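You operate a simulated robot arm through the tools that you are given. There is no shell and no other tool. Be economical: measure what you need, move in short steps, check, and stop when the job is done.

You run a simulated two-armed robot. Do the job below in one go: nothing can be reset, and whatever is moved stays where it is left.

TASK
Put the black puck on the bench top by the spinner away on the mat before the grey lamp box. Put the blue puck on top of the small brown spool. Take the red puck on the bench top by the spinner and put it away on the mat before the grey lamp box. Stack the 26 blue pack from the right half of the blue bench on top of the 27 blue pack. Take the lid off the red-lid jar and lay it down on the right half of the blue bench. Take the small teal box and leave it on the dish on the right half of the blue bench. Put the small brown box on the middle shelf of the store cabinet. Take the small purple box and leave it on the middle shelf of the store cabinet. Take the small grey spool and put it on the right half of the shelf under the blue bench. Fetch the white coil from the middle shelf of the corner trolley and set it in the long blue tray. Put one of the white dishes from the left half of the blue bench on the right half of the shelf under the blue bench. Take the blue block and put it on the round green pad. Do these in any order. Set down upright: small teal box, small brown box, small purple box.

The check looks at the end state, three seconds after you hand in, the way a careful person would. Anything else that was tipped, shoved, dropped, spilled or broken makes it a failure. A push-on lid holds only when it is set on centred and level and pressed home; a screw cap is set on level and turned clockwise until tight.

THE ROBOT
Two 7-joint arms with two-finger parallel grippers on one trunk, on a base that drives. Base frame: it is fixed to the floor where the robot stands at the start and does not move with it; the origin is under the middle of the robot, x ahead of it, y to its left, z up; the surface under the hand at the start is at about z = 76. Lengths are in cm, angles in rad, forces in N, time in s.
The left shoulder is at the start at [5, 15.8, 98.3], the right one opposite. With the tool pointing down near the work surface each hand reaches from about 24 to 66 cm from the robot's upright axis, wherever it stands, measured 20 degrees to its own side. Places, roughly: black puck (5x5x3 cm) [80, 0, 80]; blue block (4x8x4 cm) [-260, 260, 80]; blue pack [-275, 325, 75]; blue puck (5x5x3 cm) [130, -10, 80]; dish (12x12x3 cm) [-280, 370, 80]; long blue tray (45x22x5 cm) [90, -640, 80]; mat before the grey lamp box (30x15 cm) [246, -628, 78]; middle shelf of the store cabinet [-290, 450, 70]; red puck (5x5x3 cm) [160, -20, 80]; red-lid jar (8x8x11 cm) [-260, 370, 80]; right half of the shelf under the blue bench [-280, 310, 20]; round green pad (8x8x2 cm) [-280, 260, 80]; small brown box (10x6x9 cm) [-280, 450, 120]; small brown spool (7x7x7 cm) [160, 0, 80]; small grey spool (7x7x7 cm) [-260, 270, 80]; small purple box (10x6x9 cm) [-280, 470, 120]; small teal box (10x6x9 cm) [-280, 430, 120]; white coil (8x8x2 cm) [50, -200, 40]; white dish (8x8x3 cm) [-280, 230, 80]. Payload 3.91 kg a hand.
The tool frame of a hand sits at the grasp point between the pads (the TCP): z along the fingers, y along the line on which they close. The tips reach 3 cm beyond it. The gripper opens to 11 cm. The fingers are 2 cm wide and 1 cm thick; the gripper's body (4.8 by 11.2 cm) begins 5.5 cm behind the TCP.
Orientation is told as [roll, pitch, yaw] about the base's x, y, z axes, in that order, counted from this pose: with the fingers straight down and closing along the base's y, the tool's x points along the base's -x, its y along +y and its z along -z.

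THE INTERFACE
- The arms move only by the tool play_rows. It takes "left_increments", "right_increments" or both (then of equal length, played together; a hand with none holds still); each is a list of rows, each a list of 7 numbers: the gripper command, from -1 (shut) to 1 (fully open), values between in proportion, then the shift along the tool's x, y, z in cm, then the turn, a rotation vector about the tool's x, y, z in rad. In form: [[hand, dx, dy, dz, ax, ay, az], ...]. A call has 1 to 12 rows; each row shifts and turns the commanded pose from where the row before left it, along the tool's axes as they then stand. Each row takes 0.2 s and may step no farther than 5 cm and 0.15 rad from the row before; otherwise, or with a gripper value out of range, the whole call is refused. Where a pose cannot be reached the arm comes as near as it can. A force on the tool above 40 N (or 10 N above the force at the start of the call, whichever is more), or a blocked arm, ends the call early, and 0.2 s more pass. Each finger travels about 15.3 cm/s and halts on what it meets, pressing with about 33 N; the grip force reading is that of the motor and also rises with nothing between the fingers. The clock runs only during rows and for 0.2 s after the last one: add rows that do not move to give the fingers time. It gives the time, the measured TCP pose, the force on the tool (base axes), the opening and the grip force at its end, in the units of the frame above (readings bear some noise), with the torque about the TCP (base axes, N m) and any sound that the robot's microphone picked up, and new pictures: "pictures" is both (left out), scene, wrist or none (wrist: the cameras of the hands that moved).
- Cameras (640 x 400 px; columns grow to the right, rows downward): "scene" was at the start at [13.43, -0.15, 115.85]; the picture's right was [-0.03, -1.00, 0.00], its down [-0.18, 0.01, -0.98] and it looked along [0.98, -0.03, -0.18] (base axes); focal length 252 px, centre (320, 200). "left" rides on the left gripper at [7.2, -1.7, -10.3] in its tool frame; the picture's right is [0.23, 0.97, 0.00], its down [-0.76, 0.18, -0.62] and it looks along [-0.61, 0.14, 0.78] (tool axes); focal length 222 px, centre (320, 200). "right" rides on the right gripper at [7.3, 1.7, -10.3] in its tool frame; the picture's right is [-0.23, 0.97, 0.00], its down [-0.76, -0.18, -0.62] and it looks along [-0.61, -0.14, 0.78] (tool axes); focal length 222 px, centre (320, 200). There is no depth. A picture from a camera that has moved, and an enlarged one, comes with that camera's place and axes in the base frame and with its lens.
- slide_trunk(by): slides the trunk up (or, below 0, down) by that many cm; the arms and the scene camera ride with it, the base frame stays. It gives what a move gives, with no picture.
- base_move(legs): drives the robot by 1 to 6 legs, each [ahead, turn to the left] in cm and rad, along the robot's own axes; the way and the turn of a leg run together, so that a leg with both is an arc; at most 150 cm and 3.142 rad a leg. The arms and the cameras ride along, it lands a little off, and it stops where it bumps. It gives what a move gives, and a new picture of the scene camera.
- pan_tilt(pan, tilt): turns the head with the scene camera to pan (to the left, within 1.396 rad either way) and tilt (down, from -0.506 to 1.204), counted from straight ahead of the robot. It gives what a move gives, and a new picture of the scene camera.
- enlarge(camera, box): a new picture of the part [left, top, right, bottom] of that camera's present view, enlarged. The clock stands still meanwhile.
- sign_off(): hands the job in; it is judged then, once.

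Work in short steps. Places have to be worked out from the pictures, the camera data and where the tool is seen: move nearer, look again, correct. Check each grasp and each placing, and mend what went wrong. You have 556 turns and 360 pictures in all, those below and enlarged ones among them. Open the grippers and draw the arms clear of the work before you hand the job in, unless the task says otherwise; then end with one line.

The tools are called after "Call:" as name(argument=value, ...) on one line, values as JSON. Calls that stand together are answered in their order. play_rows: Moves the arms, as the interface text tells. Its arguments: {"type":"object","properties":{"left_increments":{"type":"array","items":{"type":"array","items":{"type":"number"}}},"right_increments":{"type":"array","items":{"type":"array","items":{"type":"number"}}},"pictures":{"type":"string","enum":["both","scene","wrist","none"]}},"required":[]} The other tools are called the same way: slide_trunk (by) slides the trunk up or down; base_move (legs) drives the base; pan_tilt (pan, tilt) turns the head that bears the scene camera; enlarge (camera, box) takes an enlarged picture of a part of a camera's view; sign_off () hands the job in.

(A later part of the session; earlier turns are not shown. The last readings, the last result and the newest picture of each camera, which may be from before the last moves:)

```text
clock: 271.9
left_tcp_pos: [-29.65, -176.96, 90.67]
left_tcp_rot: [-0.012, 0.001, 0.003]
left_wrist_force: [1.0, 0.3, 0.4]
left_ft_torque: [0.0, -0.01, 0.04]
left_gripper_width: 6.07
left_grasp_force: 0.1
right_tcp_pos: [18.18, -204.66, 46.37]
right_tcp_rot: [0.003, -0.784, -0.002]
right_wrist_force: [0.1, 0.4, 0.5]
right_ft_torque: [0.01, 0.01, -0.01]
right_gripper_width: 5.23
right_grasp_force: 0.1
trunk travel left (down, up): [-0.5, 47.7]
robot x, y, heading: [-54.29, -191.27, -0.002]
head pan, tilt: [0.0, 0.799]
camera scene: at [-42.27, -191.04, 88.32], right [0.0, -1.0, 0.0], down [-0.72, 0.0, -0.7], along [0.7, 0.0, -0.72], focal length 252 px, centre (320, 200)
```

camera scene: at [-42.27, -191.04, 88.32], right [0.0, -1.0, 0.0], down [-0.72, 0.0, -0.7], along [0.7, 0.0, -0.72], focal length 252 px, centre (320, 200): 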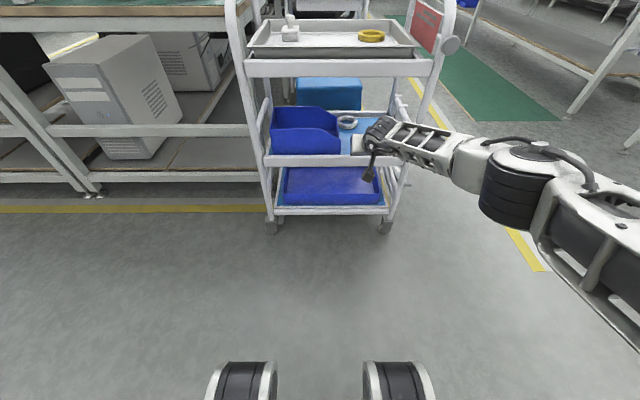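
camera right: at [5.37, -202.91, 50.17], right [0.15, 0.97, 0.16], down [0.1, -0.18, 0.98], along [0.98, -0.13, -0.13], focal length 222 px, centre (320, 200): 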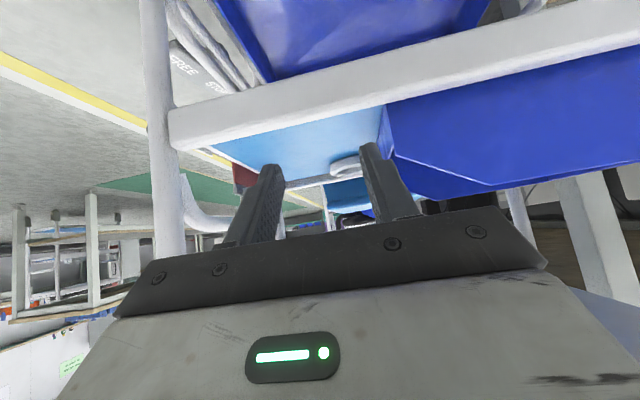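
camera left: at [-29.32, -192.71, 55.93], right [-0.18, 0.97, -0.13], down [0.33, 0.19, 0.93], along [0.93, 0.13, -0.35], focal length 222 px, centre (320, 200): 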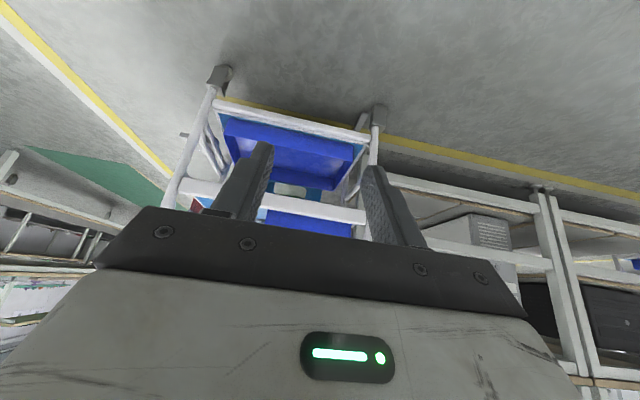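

Good. I drive in 12 cm and check.

Call:
base_move(legs=[[12, 0]])

Call:
enlarge(camera="right", box=[0, 0, 640, 400])

```text
clock: 273.2
left_tcp_pos: [-17.76, -176.94, 90.63]
left_tcp_rot: [-0.011, 0.0, 0.003]
left_wrist_force: [0.5, 0.5, 0.6]
left_ft_torque: [0.02, 0.0, 0.01]
left_gripper_width: 6.03
left_grasp_force: 0.1
right_tcp_pos: [30.12, -204.58, 46.46]
right_tcp_rot: [0.004, -0.783, 0.001]
right_wrist_force: [-0.5, -0.1, 0.0]
right_ft_torque: [0.0, -0.01, 0.02]
right_gripper_width: 5.23
right_grasp_force: 0.1
trunk travel left (down, up): [-0.5, 47.7]
robot x, y, heading: [-42.52, -190.99, -0.003]
head pan, tilt: [0.0, 0.799]
camera scene: at [-30.32, -191.04, 88.32], right [0.0, -1.0, 0.0], down [-0.72, 0.0, -0.7], along [0.7, 0.0, -0.72], focal length 252 px, centre (320, 200)
```

scene: 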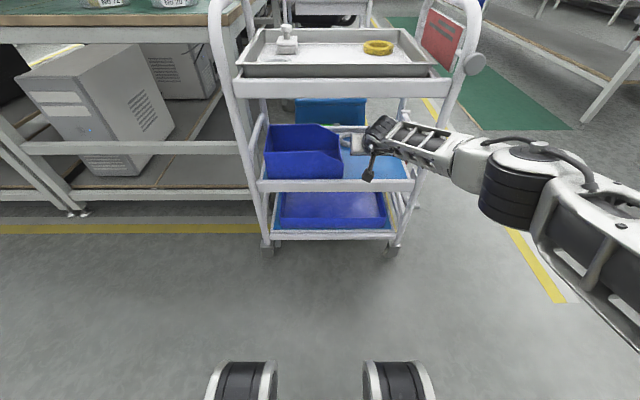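

```text
1.00 times, centred on (320, 200) of right (not enlarged: the box is as wide or as high as the picture)
camera zoom: at [17.59, -203.08, 48.56], right [0.16, 0.97, 0.16], down [0.1, -0.18, 0.98], along [0.98, -0.14, -0.13], focal length 222 px, centre (320, 200)
```

zoom: 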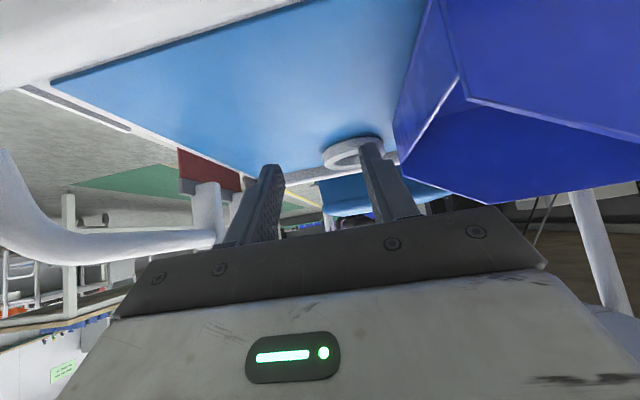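

The coil is clearly ahead between the fingers' plane, y≈−201.3. Drive in 9 cm more.

Call:
base_move(legs=[[9, 0]])

Call:
enlarge(camera="right", box=[0, 0, 640, 400])

```text
clock: 274.3
left_tcp_pos: [-8.82, -176.97, 90.69]
left_tcp_rot: [-0.012, 0.002, 0.003]
left_wrist_force: [-0.3, -0.5, 0.5]
left_ft_torque: [-0.04, -0.06, 0.01]
left_gripper_width: 6.06
left_grasp_force: 0.1
right_tcp_pos: [39.04, -204.71, 46.37]
right_tcp_rot: [0.002, -0.783, 0.001]
right_wrist_force: [-0.6, 0.2, 0.6]
right_ft_torque: [-0.01, 0.01, -0.01]
right_gripper_width: 5.2
right_grasp_force: 0.0
trunk travel left (down, up): [-0.5, 47.7]
robot x, y, heading: [-33.59, -190.84, 0.003]
head pan, tilt: [0.0, 0.799]
camera scene: at [-21.43, -191.04, 88.32], right [0.0, -1.0, 0.0], down [-0.72, 0.0, -0.7], along [0.7, 0.0, -0.72], focal length 252 px, centre (320, 200)
```

scene: 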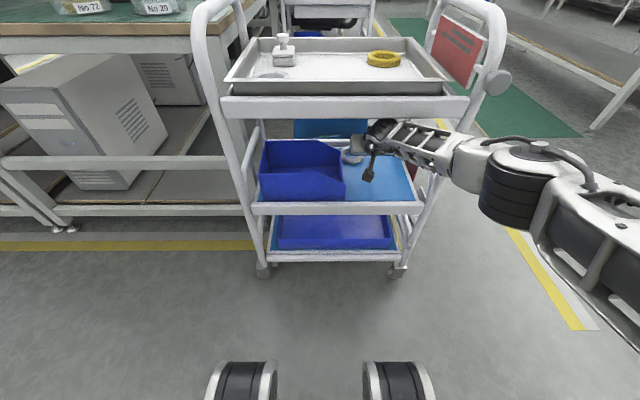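

```text
1.00 times, centred on (320, 200) of right (not enlarged: the box is as wide or as high as the picture)
camera zoom: at [26.48, -203.09, 48.56], right [0.16, 0.97, 0.16], down [0.1, -0.18, 0.98], along [0.98, -0.14, -0.13], focal length 222 px, centre (320, 200)
```

zoom: 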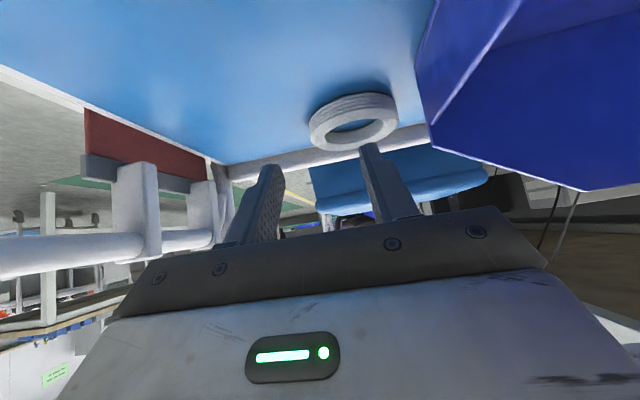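

The coil centre computes to (44.4,−201.7); its right wall at y≈−204.7 matches the hand. I drive 4.5 cm more, staying above the ring.

Call:
base_move(legs=[[4.6, 0]])

Call:
enlarge(camera="right", box=[200, 40, 480, 240])

```text
clock: 275.2
left_tcp_pos: [-3.91, -177.13, 90.48]
left_tcp_rot: [-0.009, 0.006, 0.003]
left_wrist_force: [-0.4, -0.4, 0.5]
left_ft_torque: [0.03, -0.04, 0.02]
left_gripper_width: 6.06
left_grasp_force: 0.1
right_tcp_pos: [43.21, -204.83, 44.71]
right_tcp_rot: [0.002, -0.759, -0.001]
right_wrist_force: [0.3, -0.1, 0.2]
right_ft_torque: [0.02, -0.02, -0.01]
right_gripper_width: 5.24
right_grasp_force: 0.1
trunk travel left (down, up): [-0.5, 47.7]
robot x, y, heading: [-28.94, -191.48, -0.002]
head pan, tilt: [0.0, 0.799]
camera scene: at [-16.51, -191.17, 88.19], right [0.0, -1.0, 0.0], down [-0.72, 0.0, -0.69], along [0.69, 0.0, -0.72], focal length 252 px, centre (320, 200)
```

scene: 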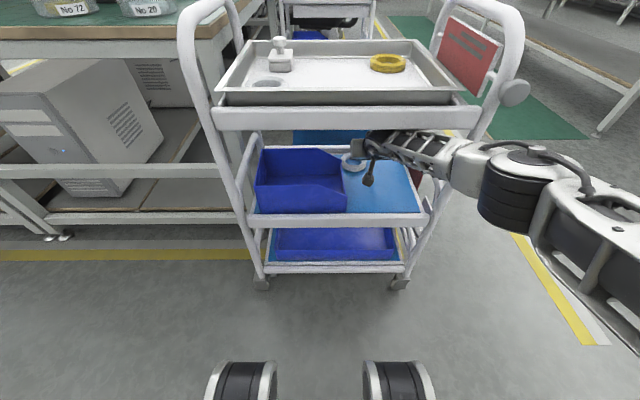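

```text
2.00 times, centred on (340, 140) of right
camera zoom: at [30.68, -203.23, 47.15], right [0.16, 0.97, 0.16], down [0.12, -0.18, 0.98], along [0.98, -0.14, -0.15], focal length 444 px, centre (280, 320)
```

zoom: 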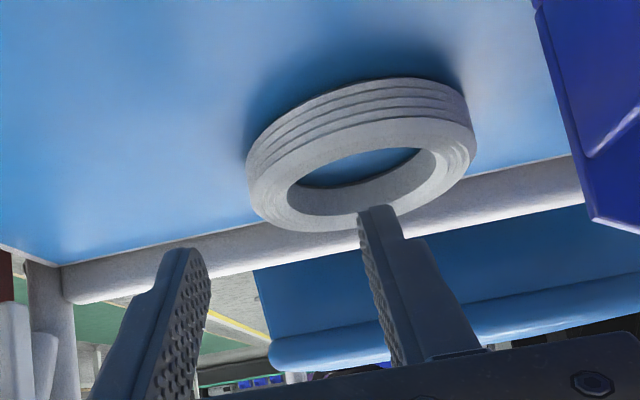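

The arm seems to press lightly on the top beam (TCP pushed down 1.7 cm). I relieve at once by lowering the commanded hand 2 cm.

Call:
play_rows(right_increments=[[-0.05, 0.7, 0, 0.7, 0, 0, 0], [-0.05, 0.7, 0, 0.7, 0, 0, 0], [-0.05, 0, 0, 0, 0, 0, 0]], pictures="none")

Call:
enlarge(camera="scene", box=[200, 80, 520, 280])

```text
clock: 276.0
left_tcp_pos: [-4.31, -176.93, 90.73]
left_tcp_rot: [-0.012, 0.001, 0.002]
left_wrist_force: [-0.7, -0.4, 0.5]
left_ft_torque: [-0.02, -0.01, 0.0]
left_gripper_width: 6.06
left_grasp_force: 0.0
right_tcp_pos: [42.88, -204.76, 43.28]
right_tcp_rot: [0.002, -0.766, 0.001]
right_wrist_force: [-0.1, 0.0, 1.0]
right_ft_torque: [0.01, 0.0, 0.0]
right_gripper_width: 5.23
right_grasp_force: 0.0
trunk travel left (down, up): [-0.5, 47.7]
robot x, y, heading: [-28.47, -191.43, -0.002]
head pan, tilt: [0.0, 0.799]
```

```text
2.00 times, centred on (360, 180) of scene
camera zoom: at [-16.84, -191.05, 88.33], right [0.0, -1.0, 0.0], down [-0.72, 0.0, -0.7], along [0.7, 0.0, -0.72], focal length 505 px, centre (240, 240)
```

zoom: 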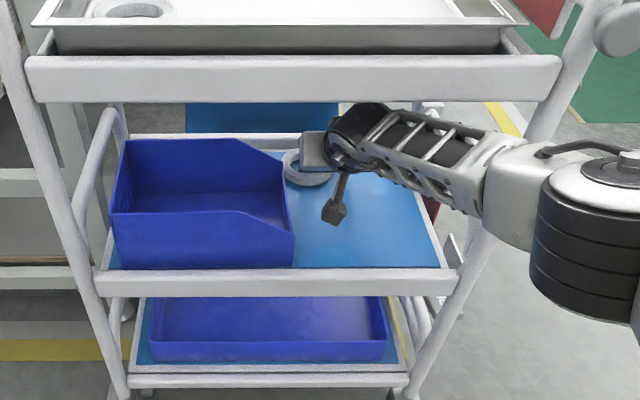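

The tilt is gone and the arm is free. I now advance 1.8 cm and lower 0.9 cm so the inner finger enters the coil's hole.

Call:
play_rows(right_increments=[[-0.05, -0.35, 0, 0.95, 0, 0, 0], [-0.05, -0.32, 0, 0.95, 0, 0, 0], [-0.05, 0, 0, 0, 0, 0, 0]], pictures="none")

Call:
enlarge(camera="right", box=[200, 40, 480, 240])

```text
clock: 276.8
left_tcp_pos: [-4.21, -176.9, 90.64]
left_tcp_rot: [-0.014, 0.001, 0.005]
left_wrist_force: [-0.9, -0.3, 0.9]
left_ft_torque: [-0.01, -0.01, -0.01]
left_gripper_width: 6.05
left_grasp_force: 0.0
right_tcp_pos: [43.54, -204.81, 42.47]
right_tcp_rot: [0.002, -0.766, 0.003]
right_wrist_force: [1.7, 0.3, 3.8]
right_ft_torque: [0.14, -0.06, -0.06]
right_gripper_width: 5.26
right_grasp_force: 0.1
right hand out of reach, approached as far as the arm can: row 1, 2
trunk travel left (down, up): [-0.5, 47.7]
robot x, y, heading: [-29.0, -191.2, -0.001]
head pan, tilt: [0.0, 0.799]
```

```text
2.00 times, centred on (340, 140) of right
camera zoom: at [31.08, -203.29, 44.82], right [0.16, 0.97, 0.16], down [0.12, -0.18, 0.98], along [0.98, -0.14, -0.14], focal length 444 px, centre (280, 320)
```

zoom: 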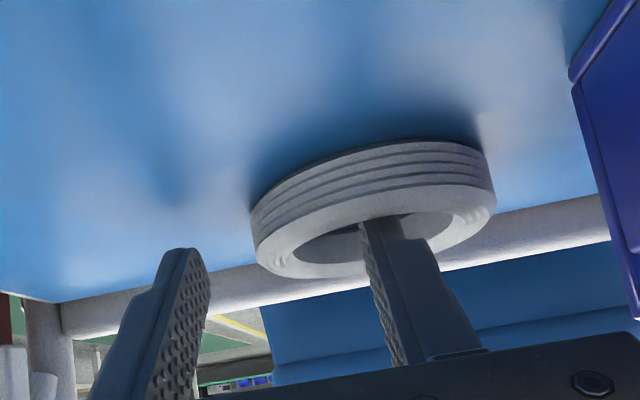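

The inner finger tip is inside the hole. I nudge the base 1.2 cm and then lower slightly.

Call:
base_move(legs=[[1.2, 0]])

Call:
play_rows(right_increments=[[-0.05, 0.2, 0, 0.2, 0, 0, 0], [-0.05, 0.2, 0, 0.2, 0, 0, 0], [-0.05, 0, 0, 0, 0, 0, 0]], pictures="none")

Call:
enlarge(camera="right", box=[200, 40, 480, 240])

```text
clock: 277.5
left_tcp_pos: [-3.05, -176.97, 90.7]
left_tcp_rot: [-0.011, 0.002, 0.003]
left_wrist_force: [0.0, -0.3, -0.5]
left_ft_torque: [-0.01, 0.02, 0.03]
left_gripper_width: 6.04
left_grasp_force: 0.1
right_tcp_pos: [44.65, -204.91, 42.37]
right_tcp_rot: [-0.001, -0.764, 0.002]
right_wrist_force: [0.1, -0.3, -0.6]
right_ft_torque: [0.01, 0.0, 0.04]
right_gripper_width: 5.22
right_grasp_force: 0.1
trunk travel left (down, up): [-0.5, 47.7]
robot x, y, heading: [-27.94, -191.08, -0.004]
head pan, tilt: [0.0, 0.799]
camera scene: at [-15.66, -191.05, 88.32], right [0.0, -1.0, 0.0], down [-0.72, 0.0, -0.7], along [0.7, 0.0, -0.72], focal length 252 px, centre (320, 200)
```

scene: 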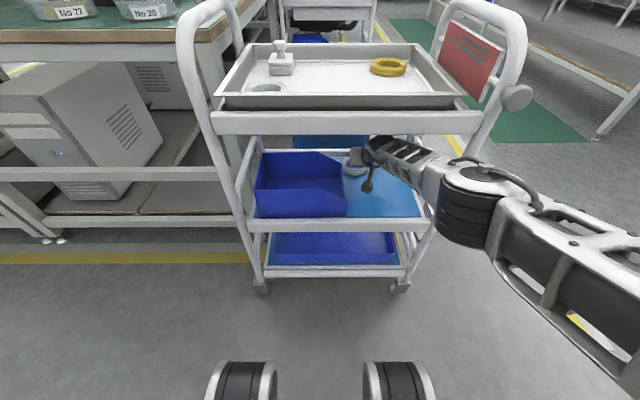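

```text
clock: 278.3
left_tcp_pos: [-3.15, -176.98, 90.66]
left_tcp_rot: [-0.012, 0.001, 0.003]
left_wrist_force: [-0.1, 0.0, -0.2]
left_ft_torque: [-0.01, -0.01, 0.0]
left_gripper_width: 6.04
left_grasp_force: 0.0
right_tcp_pos: [44.56, -204.81, 41.78]
right_tcp_rot: [0.0, -0.77, 0.004]
right_wrist_force: [2.7, 0.9, 7.3]
right_ft_torque: [-0.21, -0.16, 0.05]
right_gripper_width: 5.19
right_grasp_force: 0.0
trunk travel left (down, up): [-0.5, 47.7]
robot x, y, heading: [-27.91, -190.92, -0.001]
head pan, tilt: [0.0, 0.799]
```

```text
2.00 times, centred on (340, 140) of right
camera zoom: at [32.04, -203.33, 44.19], right [0.16, 0.97, 0.16], down [0.11, -0.18, 0.98], along [0.98, -0.14, -0.14], focal length 444 px, centre (280, 320)
```

zoom: 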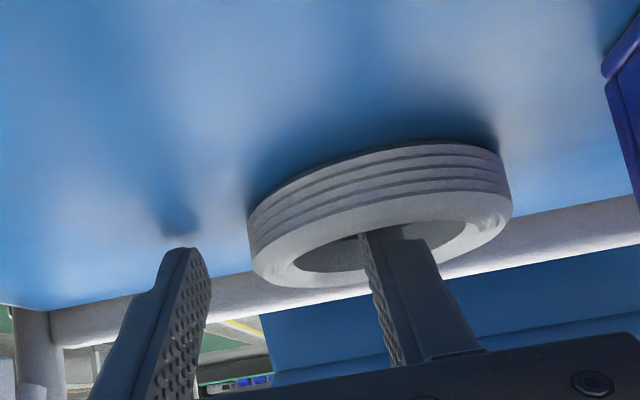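

Fingertips touch the shelf (7 N) with one finger in the hole. I raise 1–2 mm and close on the wall.

Call:
play_rows(right_increments=[[-0.05, -0.12, 0, -0.12, 0, 0, 0], [-0.9, 0, 0, 0, 0, 0, 0], [-0.9, 0, 0, 0, 0, 0, 0], [-0.9, 0, 0, 0, 0, 0, 0]], pictures="none")

Call:
enlarge(camera="right", box=[200, 40, 480, 240])

```text
clock: 279.3
left_tcp_pos: [-3.02, -176.9, 90.69]
left_tcp_rot: [-0.012, 0.001, 0.003]
left_wrist_force: [-0.3, 0.7, 0.4]
left_ft_torque: [0.0, 0.07, 0.02]
left_gripper_width: 6.05
left_grasp_force: 0.0
right_tcp_pos: [44.57, -204.84, 41.81]
right_tcp_rot: [0.003, -0.765, 0.003]
right_wrist_force: [-0.5, -0.6, 0.0]
right_ft_torque: [-0.01, 0.01, -0.05]
right_gripper_width: 1.69
right_grasp_force: 33.2
trunk travel left (down, up): [-0.5, 47.7]
robot x, y, heading: [-27.92, -191.2, 0.003]
head pan, tilt: [0.0, 0.799]
```

```text
2.00 times, centred on (340, 140) of right
camera zoom: at [32.07, -203.32, 44.27], right [0.16, 0.97, 0.16], down [0.12, -0.18, 0.98], along [0.98, -0.14, -0.14], focal length 444 px, centre (280, 320)
```

zoom: 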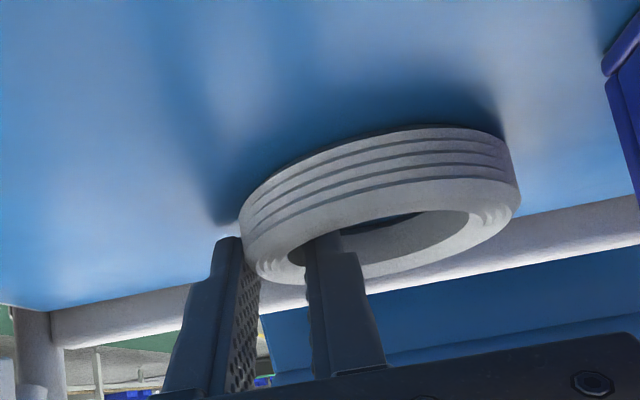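

Pinched (1.7 cm, 33 N). I lift 1.2 cm and back the base out 9 cm.

Call:
play_rows(right_increments=[[-0.9, -0.42, 0, -0.43, 0, 0, 0], [-0.9, -0.42, 0, -0.43, 0, 0, 0], [-0.9, 0, 0, 0, 0, 0, 0]], pictures="none")

Call:
base_move(legs=[[-8, 0]])

Call:
enlarge(camera="right", box=[0, 0, 640, 400])

```text
clock: 280.1
left_tcp_pos: [-3.08, -176.87, 90.62]
left_tcp_rot: [-0.014, 0.002, 0.004]
left_wrist_force: [-0.3, -0.6, -0.1]
left_ft_torque: [0.01, 0.03, 0.01]
left_gripper_width: 6.04
left_grasp_force: 0.1
right_tcp_pos: [44.62, -204.78, 43.13]
right_tcp_rot: [0.0, -0.766, 0.002]
right_wrist_force: [0.6, -0.1, 0.0]
right_ft_torque: [-0.01, -0.02, -0.06]
right_gripper_width: 1.7
right_grasp_force: 33.0
trunk travel left (down, up): [-0.5, 47.7]
robot x, y, heading: [-28.11, -190.64, 0.0]
head pan, tilt: [0.0, 0.799]
```

```text
clock: 281.2
left_tcp_pos: [-10.73, -177.1, 90.52]
left_tcp_rot: [-0.012, 0.001, -0.001]
left_wrist_force: [0.7, 0.4, 0.5]
left_ft_torque: [0.02, 0.03, -0.01]
left_gripper_width: 6.04
left_grasp_force: 0.0
right_tcp_pos: [36.88, -205.08, 43.02]
right_tcp_rot: [0.0, -0.763, -0.001]
right_wrist_force: [0.6, -0.5, 0.0]
right_ft_torque: [-0.01, 0.02, 0.01]
right_gripper_width: 1.66
right_grasp_force: 33.3
trunk travel left (down, up): [-0.5, 47.7]
robot x, y, heading: [-35.45, -191.19, -0.002]
head pan, tilt: [0.0, 0.799]
camera scene: at [-23.36, -191.07, 88.32], right [0.0, -1.0, 0.0], down [-0.72, 0.0, -0.7], along [0.7, 0.0, -0.72], focal length 252 px, centre (320, 200)
```

scene: 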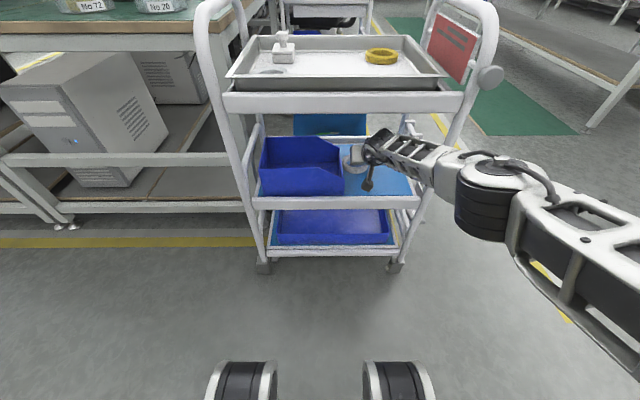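

```text
1.00 times, centred on (320, 200) of right (not enlarged: the box is as wide or as high as the picture)
camera zoom: at [24.41, -203.5, 45.5], right [0.16, 0.97, 0.16], down [0.12, -0.18, 0.98], along [0.98, -0.14, -0.14], focal length 222 px, centre (320, 200)
```

zoom: 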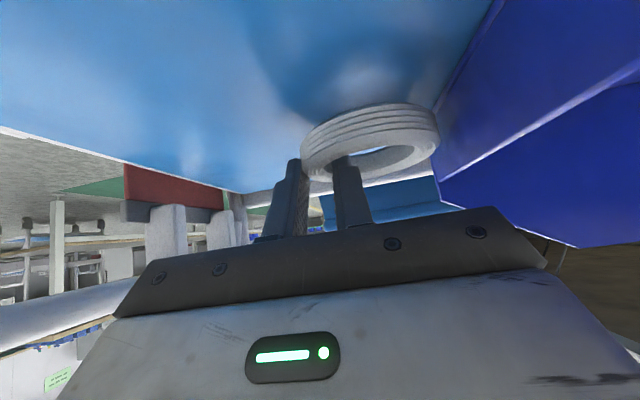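

The coil is held but right beside the bin. I shift the hand 1.2 cm to −y and raise 2.8 cm before pulling out.

Call:
play_rows(right_increments=[[-0.9, 0, -0.6, 0, 0, 0, 0], [-0.9, 0, -0.6, 0, 0, 0, 0], [-0.9, -0.97, 0, -1.0, 0, 0, 0], [-0.9, -0.97, 0, -1.0, 0, 0, 0], [-0.9, 0, 0, 0, 0, 0, 0]], pictures="wrist")

```text
clock: 282.4
left_tcp_pos: [-10.76, -177.05, 90.7]
left_tcp_rot: [-0.013, 0.002, -0.001]
left_wrist_force: [-1.1, -1.0, 0.0]
left_ft_torque: [-0.01, 0.02, -0.03]
left_gripper_width: 6.06
left_grasp_force: 0.1
right_tcp_pos: [36.74, -206.38, 45.9]
right_tcp_rot: [0.0, -0.765, -0.001]
right_wrist_force: [0.1, -0.7, -0.5]
right_ft_torque: [-0.04, 0.03, 0.0]
right_gripper_width: 1.72
right_grasp_force: 33.3
trunk travel left (down, up): [-0.5, 47.7]
robot x, y, heading: [-35.45, -191.42, -0.004]
head pan, tilt: [0.0, 0.799]
camera right: at [24.23, -204.78, 48.32], right [0.16, 0.97, 0.16], down [0.12, -0.18, 0.98], along [0.98, -0.14, -0.14], focal length 222 px, centre (320, 200)
```

right: 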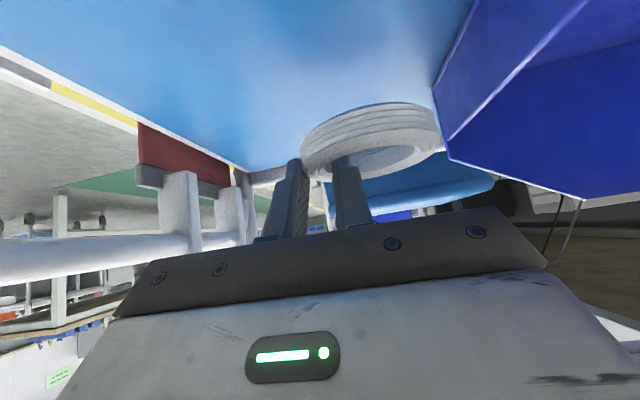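

Clearance to the bin is ~1.6 cm. I back out 18 cm.

Call:
base_move(legs=[[-20, 0]])

Call:
enlarge(camera="right", box=[0, 0, 640, 400])

```text
clock: 283.9
left_tcp_pos: [-30.52, -176.97, 90.59]
left_tcp_rot: [-0.013, 0.003, -0.001]
left_wrist_force: [-0.1, -1.6, -0.3]
left_ft_torque: [-0.03, -0.02, 0.0]
left_gripper_width: 6.07
left_grasp_force: 0.1
right_tcp_pos: [16.82, -206.33, 45.88]
right_tcp_rot: [-0.001, -0.765, -0.002]
right_wrist_force: [-0.1, 0.9, 0.3]
right_ft_torque: [0.02, 0.01, -0.02]
right_gripper_width: 1.71
right_grasp_force: 33.0
trunk travel left (down, up): [-0.5, 47.7]
robot x, y, heading: [-55.26, -191.03, -0.01]
head pan, tilt: [0.0, 0.799]
camera scene: at [-43.12, -190.99, 88.32], right [-0.01, -1.0, 0.0], down [-0.72, 0.0, -0.7], along [0.7, 0.0, -0.72], focal length 252 px, centre (320, 200)
```

scene: 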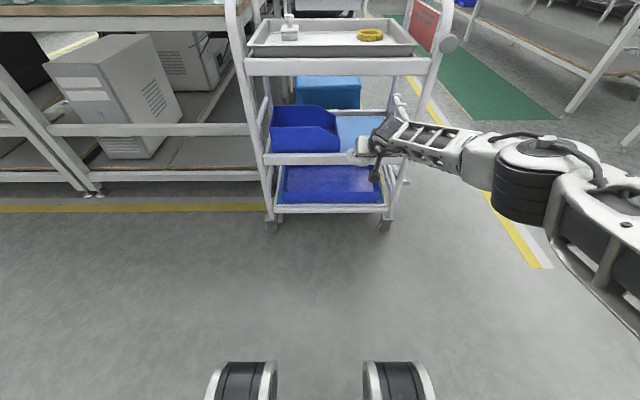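

```text
1.00 times, centred on (320, 200) of right (not enlarged: the box is as wide or as high as the picture)
camera zoom: at [4.46, -204.73, 48.31], right [0.17, 0.97, 0.16], down [0.12, -0.18, 0.98], along [0.98, -0.14, -0.14], focal length 222 px, centre (320, 200)
```

zoom: 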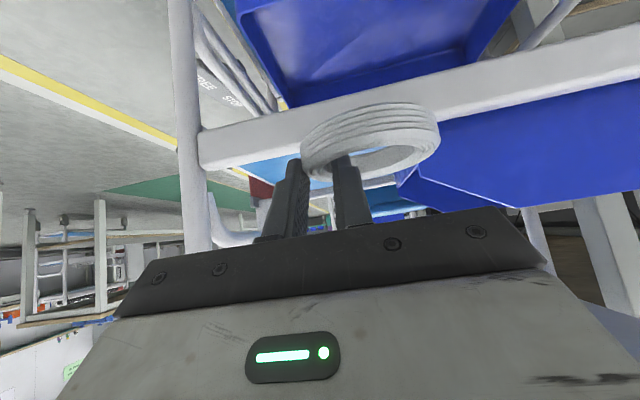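

Coil is out and the trolley unmoved. I back off more, raise the trunk 22 cm, and draw the hand in.

Call:
base_move(legs=[[-25, 0]])

Call:
slide_trunk(by=22)

Call:
play_rows(right_increments=[[-0.9, 0, 0, -4.5, 0, 0, 0], [-0.9, 0, 0, -4.5, 0, 0, 0], [-0.9, 0, 0, -4.5, 0, 0, 0], [-0.9, 0, 0, -4.5, 0, 0, 0], [-0.9, 0, 0, -4.5, 0, 0, 0], [-0.9, 0, 0, -4.5, 0, 0, 0], [-0.9, 3, 0, -3, 0, 0, 0], [-0.9, 3, 0, -3, 0, 0, 0], [-0.9, 3, 0, -3, 0, 0, 0]], pictures="both")

```text
clock: 285.8
left_tcp_pos: [-55.77, -176.69, 90.59]
left_tcp_rot: [-0.011, 0.003, 0.006]
left_wrist_force: [0.1, 0.2, 0.0]
left_ft_torque: [0.0, 0.03, -0.05]
left_gripper_width: 6.05
left_grasp_force: 0.1
right_tcp_pos: [-8.11, -205.63, 45.96]
right_tcp_rot: [0.001, -0.764, 0.007]
right_wrist_force: [0.6, -0.1, 0.1]
right_ft_torque: [-0.04, -0.02, 0.01]
right_gripper_width: 1.67
right_grasp_force: 32.8
trunk travel left (down, up): [-0.5, 47.7]
robot x, y, heading: [-80.99, -191.24, 0.004]
head pan, tilt: [0.0, 0.799]
camera scene: at [-68.3, -190.86, 88.32], right [0.0, -1.0, 0.0], down [-0.72, 0.0, -0.7], along [0.7, 0.0, -0.72], focal length 252 px, centre (320, 200)
```

scene: 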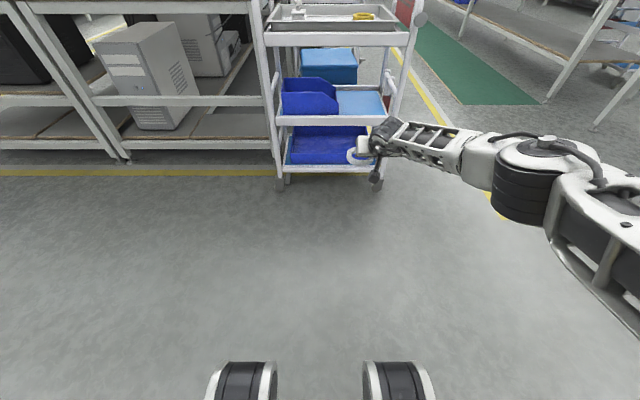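

```text
clock: 288.1
left_tcp_pos: [-55.82, -176.71, 112.69]
left_tcp_rot: [-0.011, 0.002, 0.008]
left_wrist_force: [0.1, 0.1, 0.6]
left_ft_torque: [-0.02, 0.02, -0.02]
left_gripper_width: 6.1
left_grasp_force: 0.0
right_tcp_pos: [-8.21, -205.73, 67.88]
right_tcp_rot: [0.0, -0.765, 0.007]
right_wrist_force: [0.0, 0.4, -0.4]
right_ft_torque: [-0.02, 0.03, -0.02]
right_gripper_width: 1.69
right_grasp_force: 33.0
trunk travel left (down, up): [-22.5, 25.7]
robot x, y, heading: [-80.6, -191.19, 0.001]
head pan, tilt: [0.0, 0.799]
```

```text
clock: 290.1
left_tcp_pos: [-55.8, -176.8, 112.69]
left_tcp_rot: [-0.012, 0.002, 0.009]
left_wrist_force: [0.4, -0.2, 1.0]
left_ft_torque: [0.0, -0.01, -0.01]
left_gripper_width: 6.06
left_grasp_force: 0.1
right_tcp_pos: [-39.28, -205.81, 87.75]
right_tcp_rot: [0.002, -0.767, 0.008]
right_wrist_force: [-0.4, -0.6, -0.5]
right_ft_torque: [-0.01, 0.03, 0.02]
right_gripper_width: 1.61
right_grasp_force: 33.1
trunk travel left (down, up): [-22.5, 25.7]
robot x, y, heading: [-80.53, -191.17, 0.002]
head pan, tilt: [0.0, 0.799]
camera scene: at [-68.31, -190.86, 110.32], right [0.0, -1.0, 0.0], down [-0.72, 0.0, -0.7], along [0.7, 0.0, -0.72], focal length 252 px, centre (320, 200)
camera right: at [-51.86, -204.31, 90.14], right [0.16, 0.97, 0.16], down [0.12, -0.18, 0.98], along [0.98, -0.13, -0.14], focal length 222 px, centre (320, 200)
```

scene: 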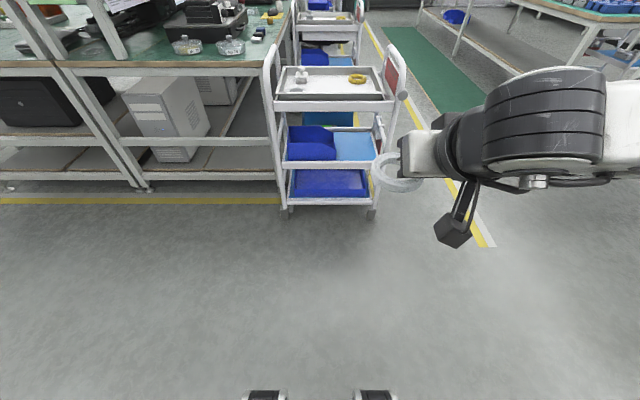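
right: 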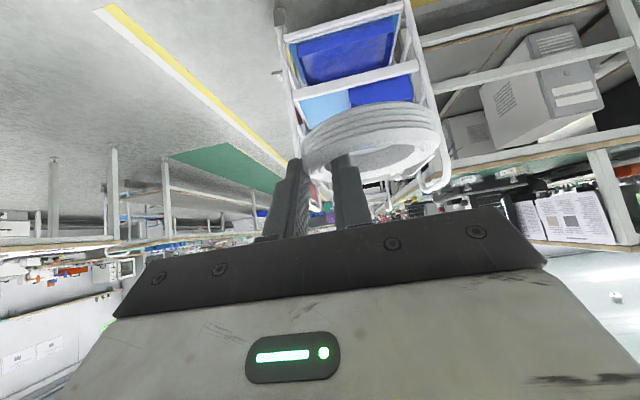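

Coil secure. Drive around to the far aisle again toward the long blue tray.

Call:
base_move(legs=[[0, -2.14], [129, 0], [0, 0.567], [108, 0], [108, 0], [0, 1.571]])

Call:
base_move(legs=[[117, 0], [117, 0], [0, -1.571]])

```text
clock: 317.5
left_tcp_pos: [-131.0, -504.14, 112.52]
left_tcp_rot: [-0.013, 0.002, -0.052]
left_wrist_force: [0.5, 0.1, -0.7]
left_ft_torque: [0.0, -0.01, -0.04]
left_gripper_width: 6.05
left_grasp_force: 0.1
right_tcp_pos: [-116.32, -534.16, 87.69]
right_tcp_rot: [0.0, -0.764, -0.053]
right_wrist_force: [-0.5, -1.3, -0.3]
right_ft_torque: [0.01, -0.01, 0.0]
right_gripper_width: 1.57
right_grasp_force: 33.1
trunk travel left (down, up): [-22.5, 25.7]
robot x, y, heading: [-156.5, -516.82, -0.051]
head pan, tilt: [0.0, 0.799]
camera scene: at [-144.35, -517.54, 110.32], right [-0.06, -1.0, 0.0], down [-0.72, 0.04, -0.7], along [0.7, -0.04, -0.72], focal length 252 px, centre (320, 200)
```

scene: 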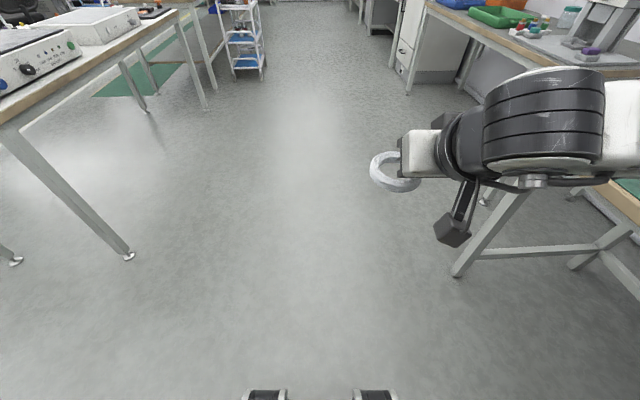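

```text
clock: 333.0
left_tcp_pos: [87.65, -564.17, 112.76]
left_tcp_rot: [-0.013, 0.002, -1.742]
left_wrist_force: [1.1, 0.7, 0.4]
left_ft_torque: [-0.01, -0.04, 0.01]
left_gripper_width: 6.06
left_grasp_force: 0.0
right_tcp_pos: [55.99, -575.16, 87.85]
right_tcp_rot: [0.004, -0.763, -1.743]
right_wrist_force: [1.1, 0.2, 0.8]
right_ft_torque: [-0.01, -0.01, -0.01]
right_gripper_width: 1.51
right_grasp_force: 33.0
trunk travel left (down, up): [-22.5, 25.7]
robot x, y, heading: [78.1, -537.6, -1.745]
head pan, tilt: [0.0, 0.799]
camera scene: at [75.9, -549.09, 110.32], right [-0.98, 0.17, 0.0], down [0.13, 0.71, -0.7], along [-0.12, -0.69, -0.72], focal length 252 px, centre (320, 200)
```

scene: 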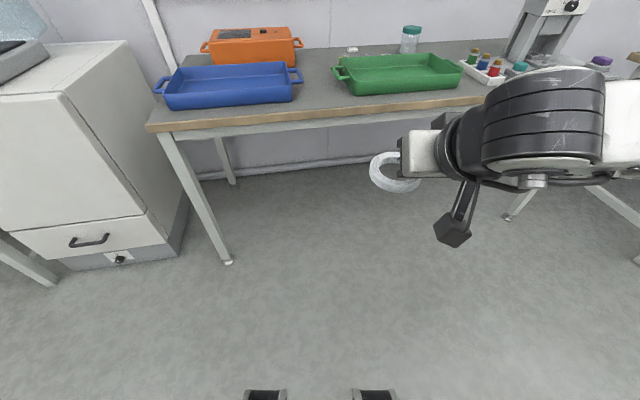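

The blue tray centre is at about (89,−633). I reposition to about (96,−569) facing −y so the right hand reaches it.

Call:
base_move(legs=[[0, 0.67], [36, 0], [0, -0.496]])

```text
clock: 338.5
left_tcp_pos: [109.23, -594.12, 112.69]
left_tcp_rot: [-0.012, 0.003, -1.559]
left_wrist_force: [0.6, 0.1, 0.9]
left_ft_torque: [-0.01, -0.02, 0.0]
left_gripper_width: 6.02
left_grasp_force: 0.0
right_tcp_pos: [80.19, -610.65, 87.85]
right_tcp_rot: [0.002, -0.766, -1.561]
right_wrist_force: [-0.2, -0.1, -1.0]
right_ft_torque: [0.01, 0.0, -0.01]
right_gripper_width: 1.49
right_grasp_force: 33.5
trunk travel left (down, up): [-22.5, 25.7]
robot x, y, heading: [94.93, -569.38, -1.566]
head pan, tilt: [0.0, 0.799]
camera scene: at [94.93, -581.37, 110.32], right [-1.0, -0.01, 0.0], down [-0.01, 0.72, -0.7], along [0.01, -0.7, -0.72], focal length 252 px, centre (320, 200)
```

scene: 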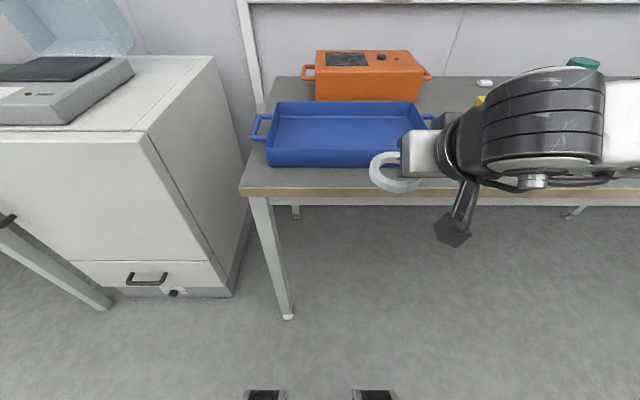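

I carry the coil over the tray centre: TCP to about (85,−633), raised 2 cm.

Call:
play_rows(right_increments=[[-0.9, -3.5, 0.96, 2.82, 0, 0, 0], [-0.9, -3.5, 0.96, 2.82, 0, 0, 0], [-0.9, -3.5, 0.96, 2.82, 0, 0, 0], [-0.9, -3.5, 0.96, 2.82, 0, 0, 0], [-0.9, -3.5, 0.96, 2.82, 0, 0, 0], [-0.9, 0, 0, 0, 0, 0, 0]], pictures="both")

```text
clock: 339.9
left_tcp_pos: [109.13, -594.13, 112.62]
left_tcp_rot: [-0.013, 0.002, -1.557]
left_wrist_force: [-0.1, 0.8, -0.5]
left_ft_torque: [0.02, -0.02, 0.02]
left_gripper_width: 6.05
left_grasp_force: 0.0
right_tcp_pos: [85.01, -633.04, 89.77]
right_tcp_rot: [-0.001, -0.766, -1.556]
right_wrist_force: [-0.6, -0.6, -0.1]
right_ft_torque: [0.04, 0.01, 0.0]
right_gripper_width: 1.52
right_grasp_force: 33.0
trunk travel left (down, up): [-22.5, 25.7]
robot x, y, heading: [94.6, -569.39, -1.564]
head pan, tilt: [0.0, 0.799]
camera scene: at [94.94, -581.37, 110.32], right [-1.0, -0.01, 0.0], down [-0.01, 0.72, -0.7], along [0.01, -0.7, -0.72], focal length 252 px, centre (320, 200)
camera right: at [86.55, -620.78, 92.07], right [0.98, -0.15, 0.16], down [-0.18, -0.12, 0.98], along [-0.13, -0.98, -0.14], focal length 222 px, centre (320, 200)
```

scene: 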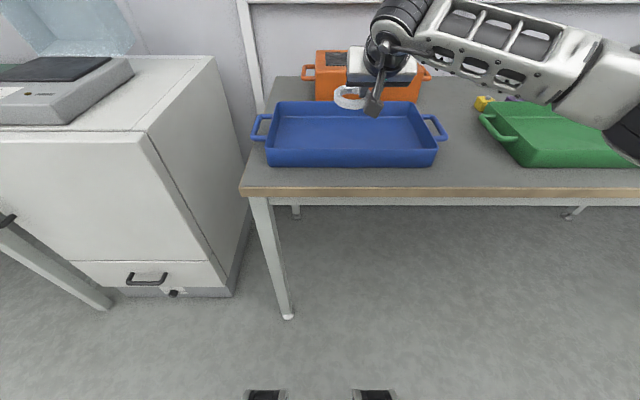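
right: 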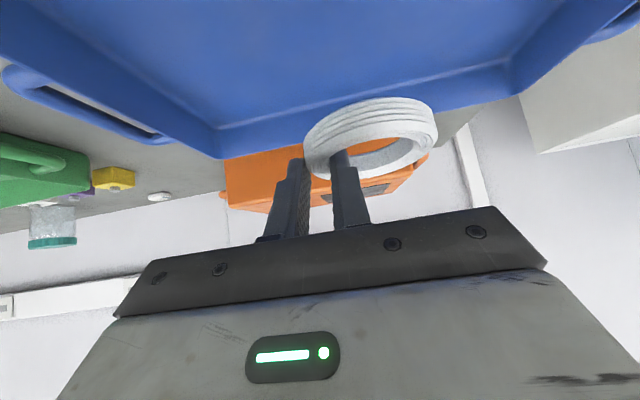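

To keep the wrist camera outside the tray's front rim I use TCP y≈−631.2; lower to z≈82.5 first.

Call:
play_rows(right_increments=[[-0.9, 1.3, 0, -1.25, 0, 0, 0], [-0.9, 2.5, 0, 2.6, 0, 0, 0], [-0.9, 2.5, 0, 2.6, 0, 0, 0], [-0.9, 0, 0, 0, 0, 0, 0]], pictures="both")

```text
clock: 340.9
left_tcp_pos: [109.06, -594.04, 112.55]
left_tcp_rot: [-0.012, 0.003, -1.559]
left_wrist_force: [0.6, 0.0, 0.5]
left_ft_torque: [0.01, 0.01, -0.02]
left_gripper_width: 6.06
left_grasp_force: 0.1
right_tcp_pos: [85.22, -631.02, 82.51]
right_tcp_rot: [0.001, -0.765, -1.56]
right_wrist_force: [-1.0, -0.5, -0.4]
right_ft_torque: [0.04, 0.06, 0.0]
right_gripper_width: 1.51
right_grasp_force: 33.0
trunk travel left (down, up): [-22.5, 25.7]
robot x, y, heading: [94.56, -569.22, -1.563]
head pan, tilt: [0.0, 0.799]
camera scene: at [94.94, -581.37, 110.32], right [-1.0, -0.01, 0.0], down [-0.01, 0.72, -0.7], along [0.01, -0.7, -0.72], focal length 252 px, centre (320, 200)
camera right: at [86.67, -618.77, 84.89], right [0.98, -0.15, 0.16], down [-0.18, -0.12, 0.98], along [-0.13, -0.98, -0.14], focal length 222 px, centre (320, 200)
```

scene: 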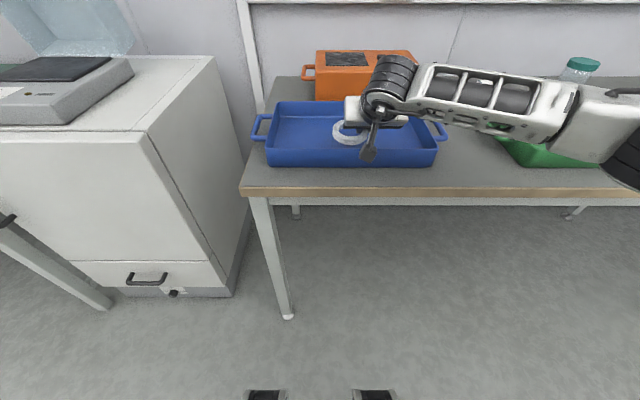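
right: 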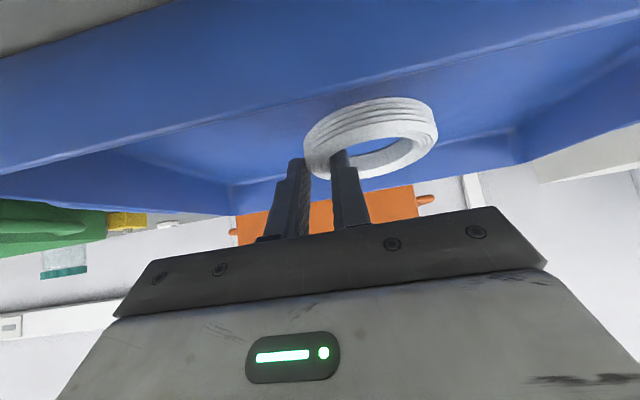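

Coil is inside the tray. I lower in small steps to contact.

Call:
play_rows(right_increments=[[-0.9, 0.35, 0, 0.36, 0, 0, 0], [-0.9, 0.35, 0, 0.36, 0, 0, 0], [-0.9, 0.2, 0, 0.2, 0, 0, 0], [-0.9, 0.15, 0, 0.15, 0, 0, 0], [-0.9, 0, 0, 0, 0, 0, 0]], pictures="none")

Call:
enlarge(camera="scene", box=[240, 60, 460, 190])

```text
clock: 342.1
left_tcp_pos: [109.15, -594.02, 112.62]
left_tcp_rot: [-0.012, 0.003, -1.559]
left_wrist_force: [-0.5, -0.4, 0.0]
left_ft_torque: [-0.01, 0.03, 0.03]
left_gripper_width: 6.03
left_grasp_force: 0.0
right_tcp_pos: [85.11, -631.09, 81.06]
right_tcp_rot: [-0.001, -0.764, -1.561]
right_wrist_force: [0.1, -0.2, -0.5]
right_ft_torque: [0.0, 0.01, -0.02]
right_gripper_width: 1.51
right_grasp_force: 33.1
trunk travel left (down, up): [-22.5, 25.7]
robot x, y, heading: [94.42, -569.48, -1.558]
head pan, tilt: [0.0, 0.799]
```

```text
2.91 times, centred on (350, 125) of scene
camera zoom: at [94.94, -581.37, 110.32], right [-1.0, -0.01, 0.0], down [-0.01, 0.72, -0.7], along [0.01, -0.7, -0.72], focal length 734 px, centre (233, 418)
```

zoom: 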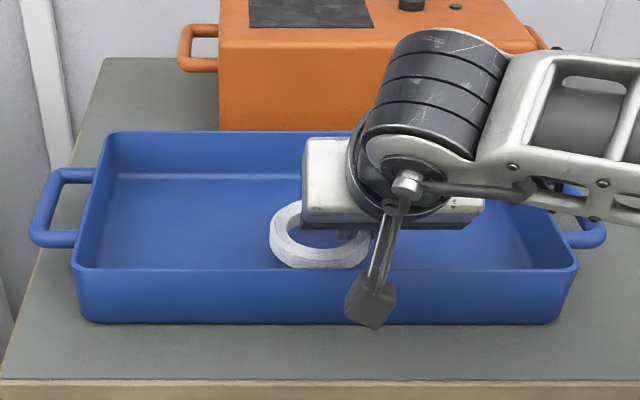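

Call:
play_rows(right_increments=[[-0.9, 0.15, 0, 0.15, 0, 0, 0], [-0.9, 0.15, 0, 0.15, 0, 0, 0], [-0.9, 0.15, 0, 0.15, 0, 0, 0], [-0.9, 0.15, 0, 0.15, 0, 0, 0], [-0.9, 0, 0, 0, 0, 0, 0]], pictures="none")

```text
clock: 343.3
left_tcp_pos: [109.12, -594.02, 112.63]
left_tcp_rot: [-0.012, 0.0, -1.558]
left_wrist_force: [-0.3, -0.5, -0.3]
left_ft_torque: [0.0, -0.04, -0.02]
left_gripper_width: 6.04
left_grasp_force: 0.0
right_tcp_pos: [85.11, -631.13, 80.21]
right_tcp_rot: [0.001, -0.765, -1.561]
right_wrist_force: [0.9, -0.1, -1.5]
right_ft_torque: [0.02, 0.02, 0.0]
right_gripper_width: 1.54
right_grasp_force: 33.1
trunk travel left (down, up): [-22.5, 25.7]
robot x, y, heading: [94.85, -569.21, -1.562]
head pan, tilt: [0.0, 0.799]
```

Call:
play_rows(right_increments=[[-0.9, 0.14, 0, 0.14, 0, 0, 0], [-0.9, 0.14, 0, 0.14, 0, 0, 0], [-0.9, 0.14, 0, 0.14, 0, 0, 0], [-0.9, 0.14, 0, 0.14, 0, 0, 0], [-0.9, 0, 0, 0, 0, 0, 0]], pictures="none")

Call:
enlarge(camera="scene", box=[240, 60, 460, 190])

```text
clock: 344.5
left_tcp_pos: [109.23, -593.87, 112.65]
left_tcp_rot: [-0.015, 0.0, -1.559]
left_wrist_force: [0.3, 0.6, -0.7]
left_ft_torque: [0.03, 0.02, -0.03]
left_gripper_width: 6.04
left_grasp_force: 0.1
right_tcp_pos: [85.27, -631.23, 80.08]
right_tcp_rot: [0.006, -0.778, -1.564]
right_wrist_force: [-3.5, -0.2, 29.4]
right_ft_torque: [0.5, -0.25, 0.07]
right_gripper_width: 1.52
right_grasp_force: 33.1
trunk travel left (down, up): [-22.5, 25.7]
robot x, y, heading: [95.17, -569.2, -1.565]
head pan, tilt: [0.0, 0.799]
```

```text
2.91 times, centred on (350, 125) of scene
camera zoom: at [94.95, -581.14, 110.38], right [-1.0, -0.01, 0.0], down [-0.01, 0.71, -0.7], along [0.01, -0.7, -0.71], focal length 734 px, centre (233, 418)
```

zoom: 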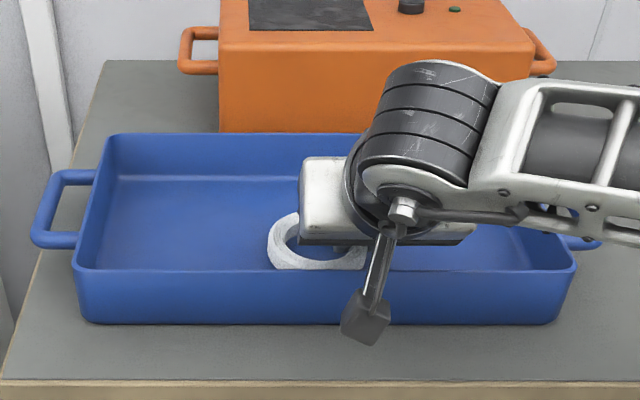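

Contact. I back off 2 mm, open, and lift straight out.

Call:
play_rows(right_increments=[[-0.9, -0.2, 0, -0.2, 0, 0, 0], [-0.5, 0, 0, 0, 0, 0, 0], [-0.4, 0, 0, 0, 0, 0, 0], [-0.4, 0, 0, 0, 0, 0, 0], [-0.4, -0.7, 0, -0.72, 0, 0, 0], [-0.4, -2, 0, -2.1, 0, 0, 0], [-0.4, -2.8, 0, -2.9, 0, 0, 0], [-0.4, -2.8, 0, -2.9, 0, 0, 0], [-0.4, -2.8, 0, -2.9, 0, 0, 0]], pictures="both")

```text
clock: 346.5
left_tcp_pos: [109.07, -594.16, 112.6]
left_tcp_rot: [-0.012, 0.004, -1.56]
left_wrist_force: [0.0, 0.1, -0.3]
left_ft_torque: [0.02, -0.01, -0.01]
left_gripper_width: 6.03
left_grasp_force: 0.2
right_tcp_pos: [85.14, -631.32, 95.79]
right_tcp_rot: [0.0, -0.763, -1.557]
right_wrist_force: [-0.3, 0.3, 0.5]
right_ft_torque: [0.0, 0.01, -0.03]
right_gripper_width: 3.29
right_grasp_force: 0.1
trunk travel left (down, up): [-22.5, 25.7]
robot x, y, heading: [94.59, -569.36, -1.564]
head pan, tilt: [0.0, 0.799]
camera scene: at [94.95, -581.35, 110.32], right [-1.0, -0.01, 0.0], down [-0.01, 0.72, -0.7], along [0.01, -0.7, -0.72], focal length 252 px, centre (320, 200)
camera right: at [86.58, -619.11, 98.16], right [0.98, -0.15, 0.16], down [-0.18, -0.12, 0.98], along [-0.13, -0.98, -0.14], focal length 222 px, centre (320, 200)
```

scene: 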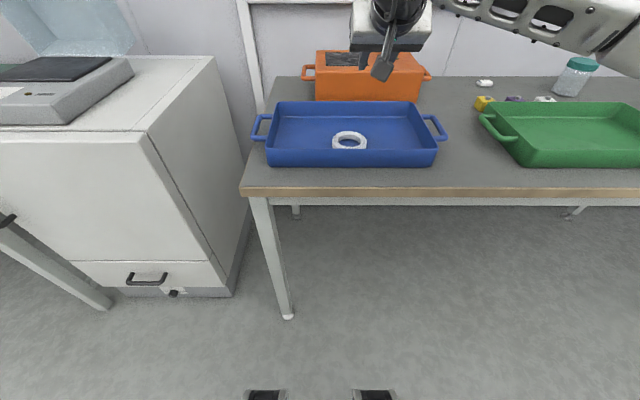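
right: 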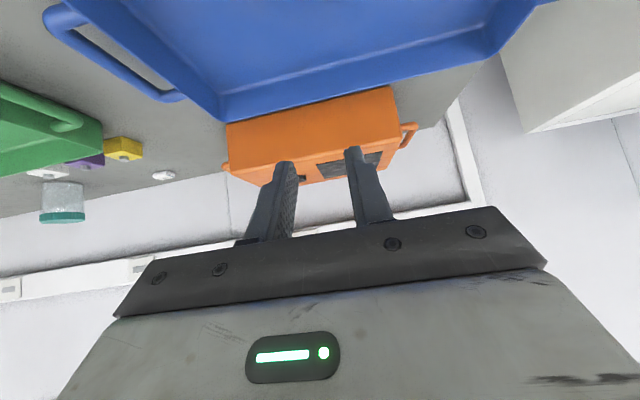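

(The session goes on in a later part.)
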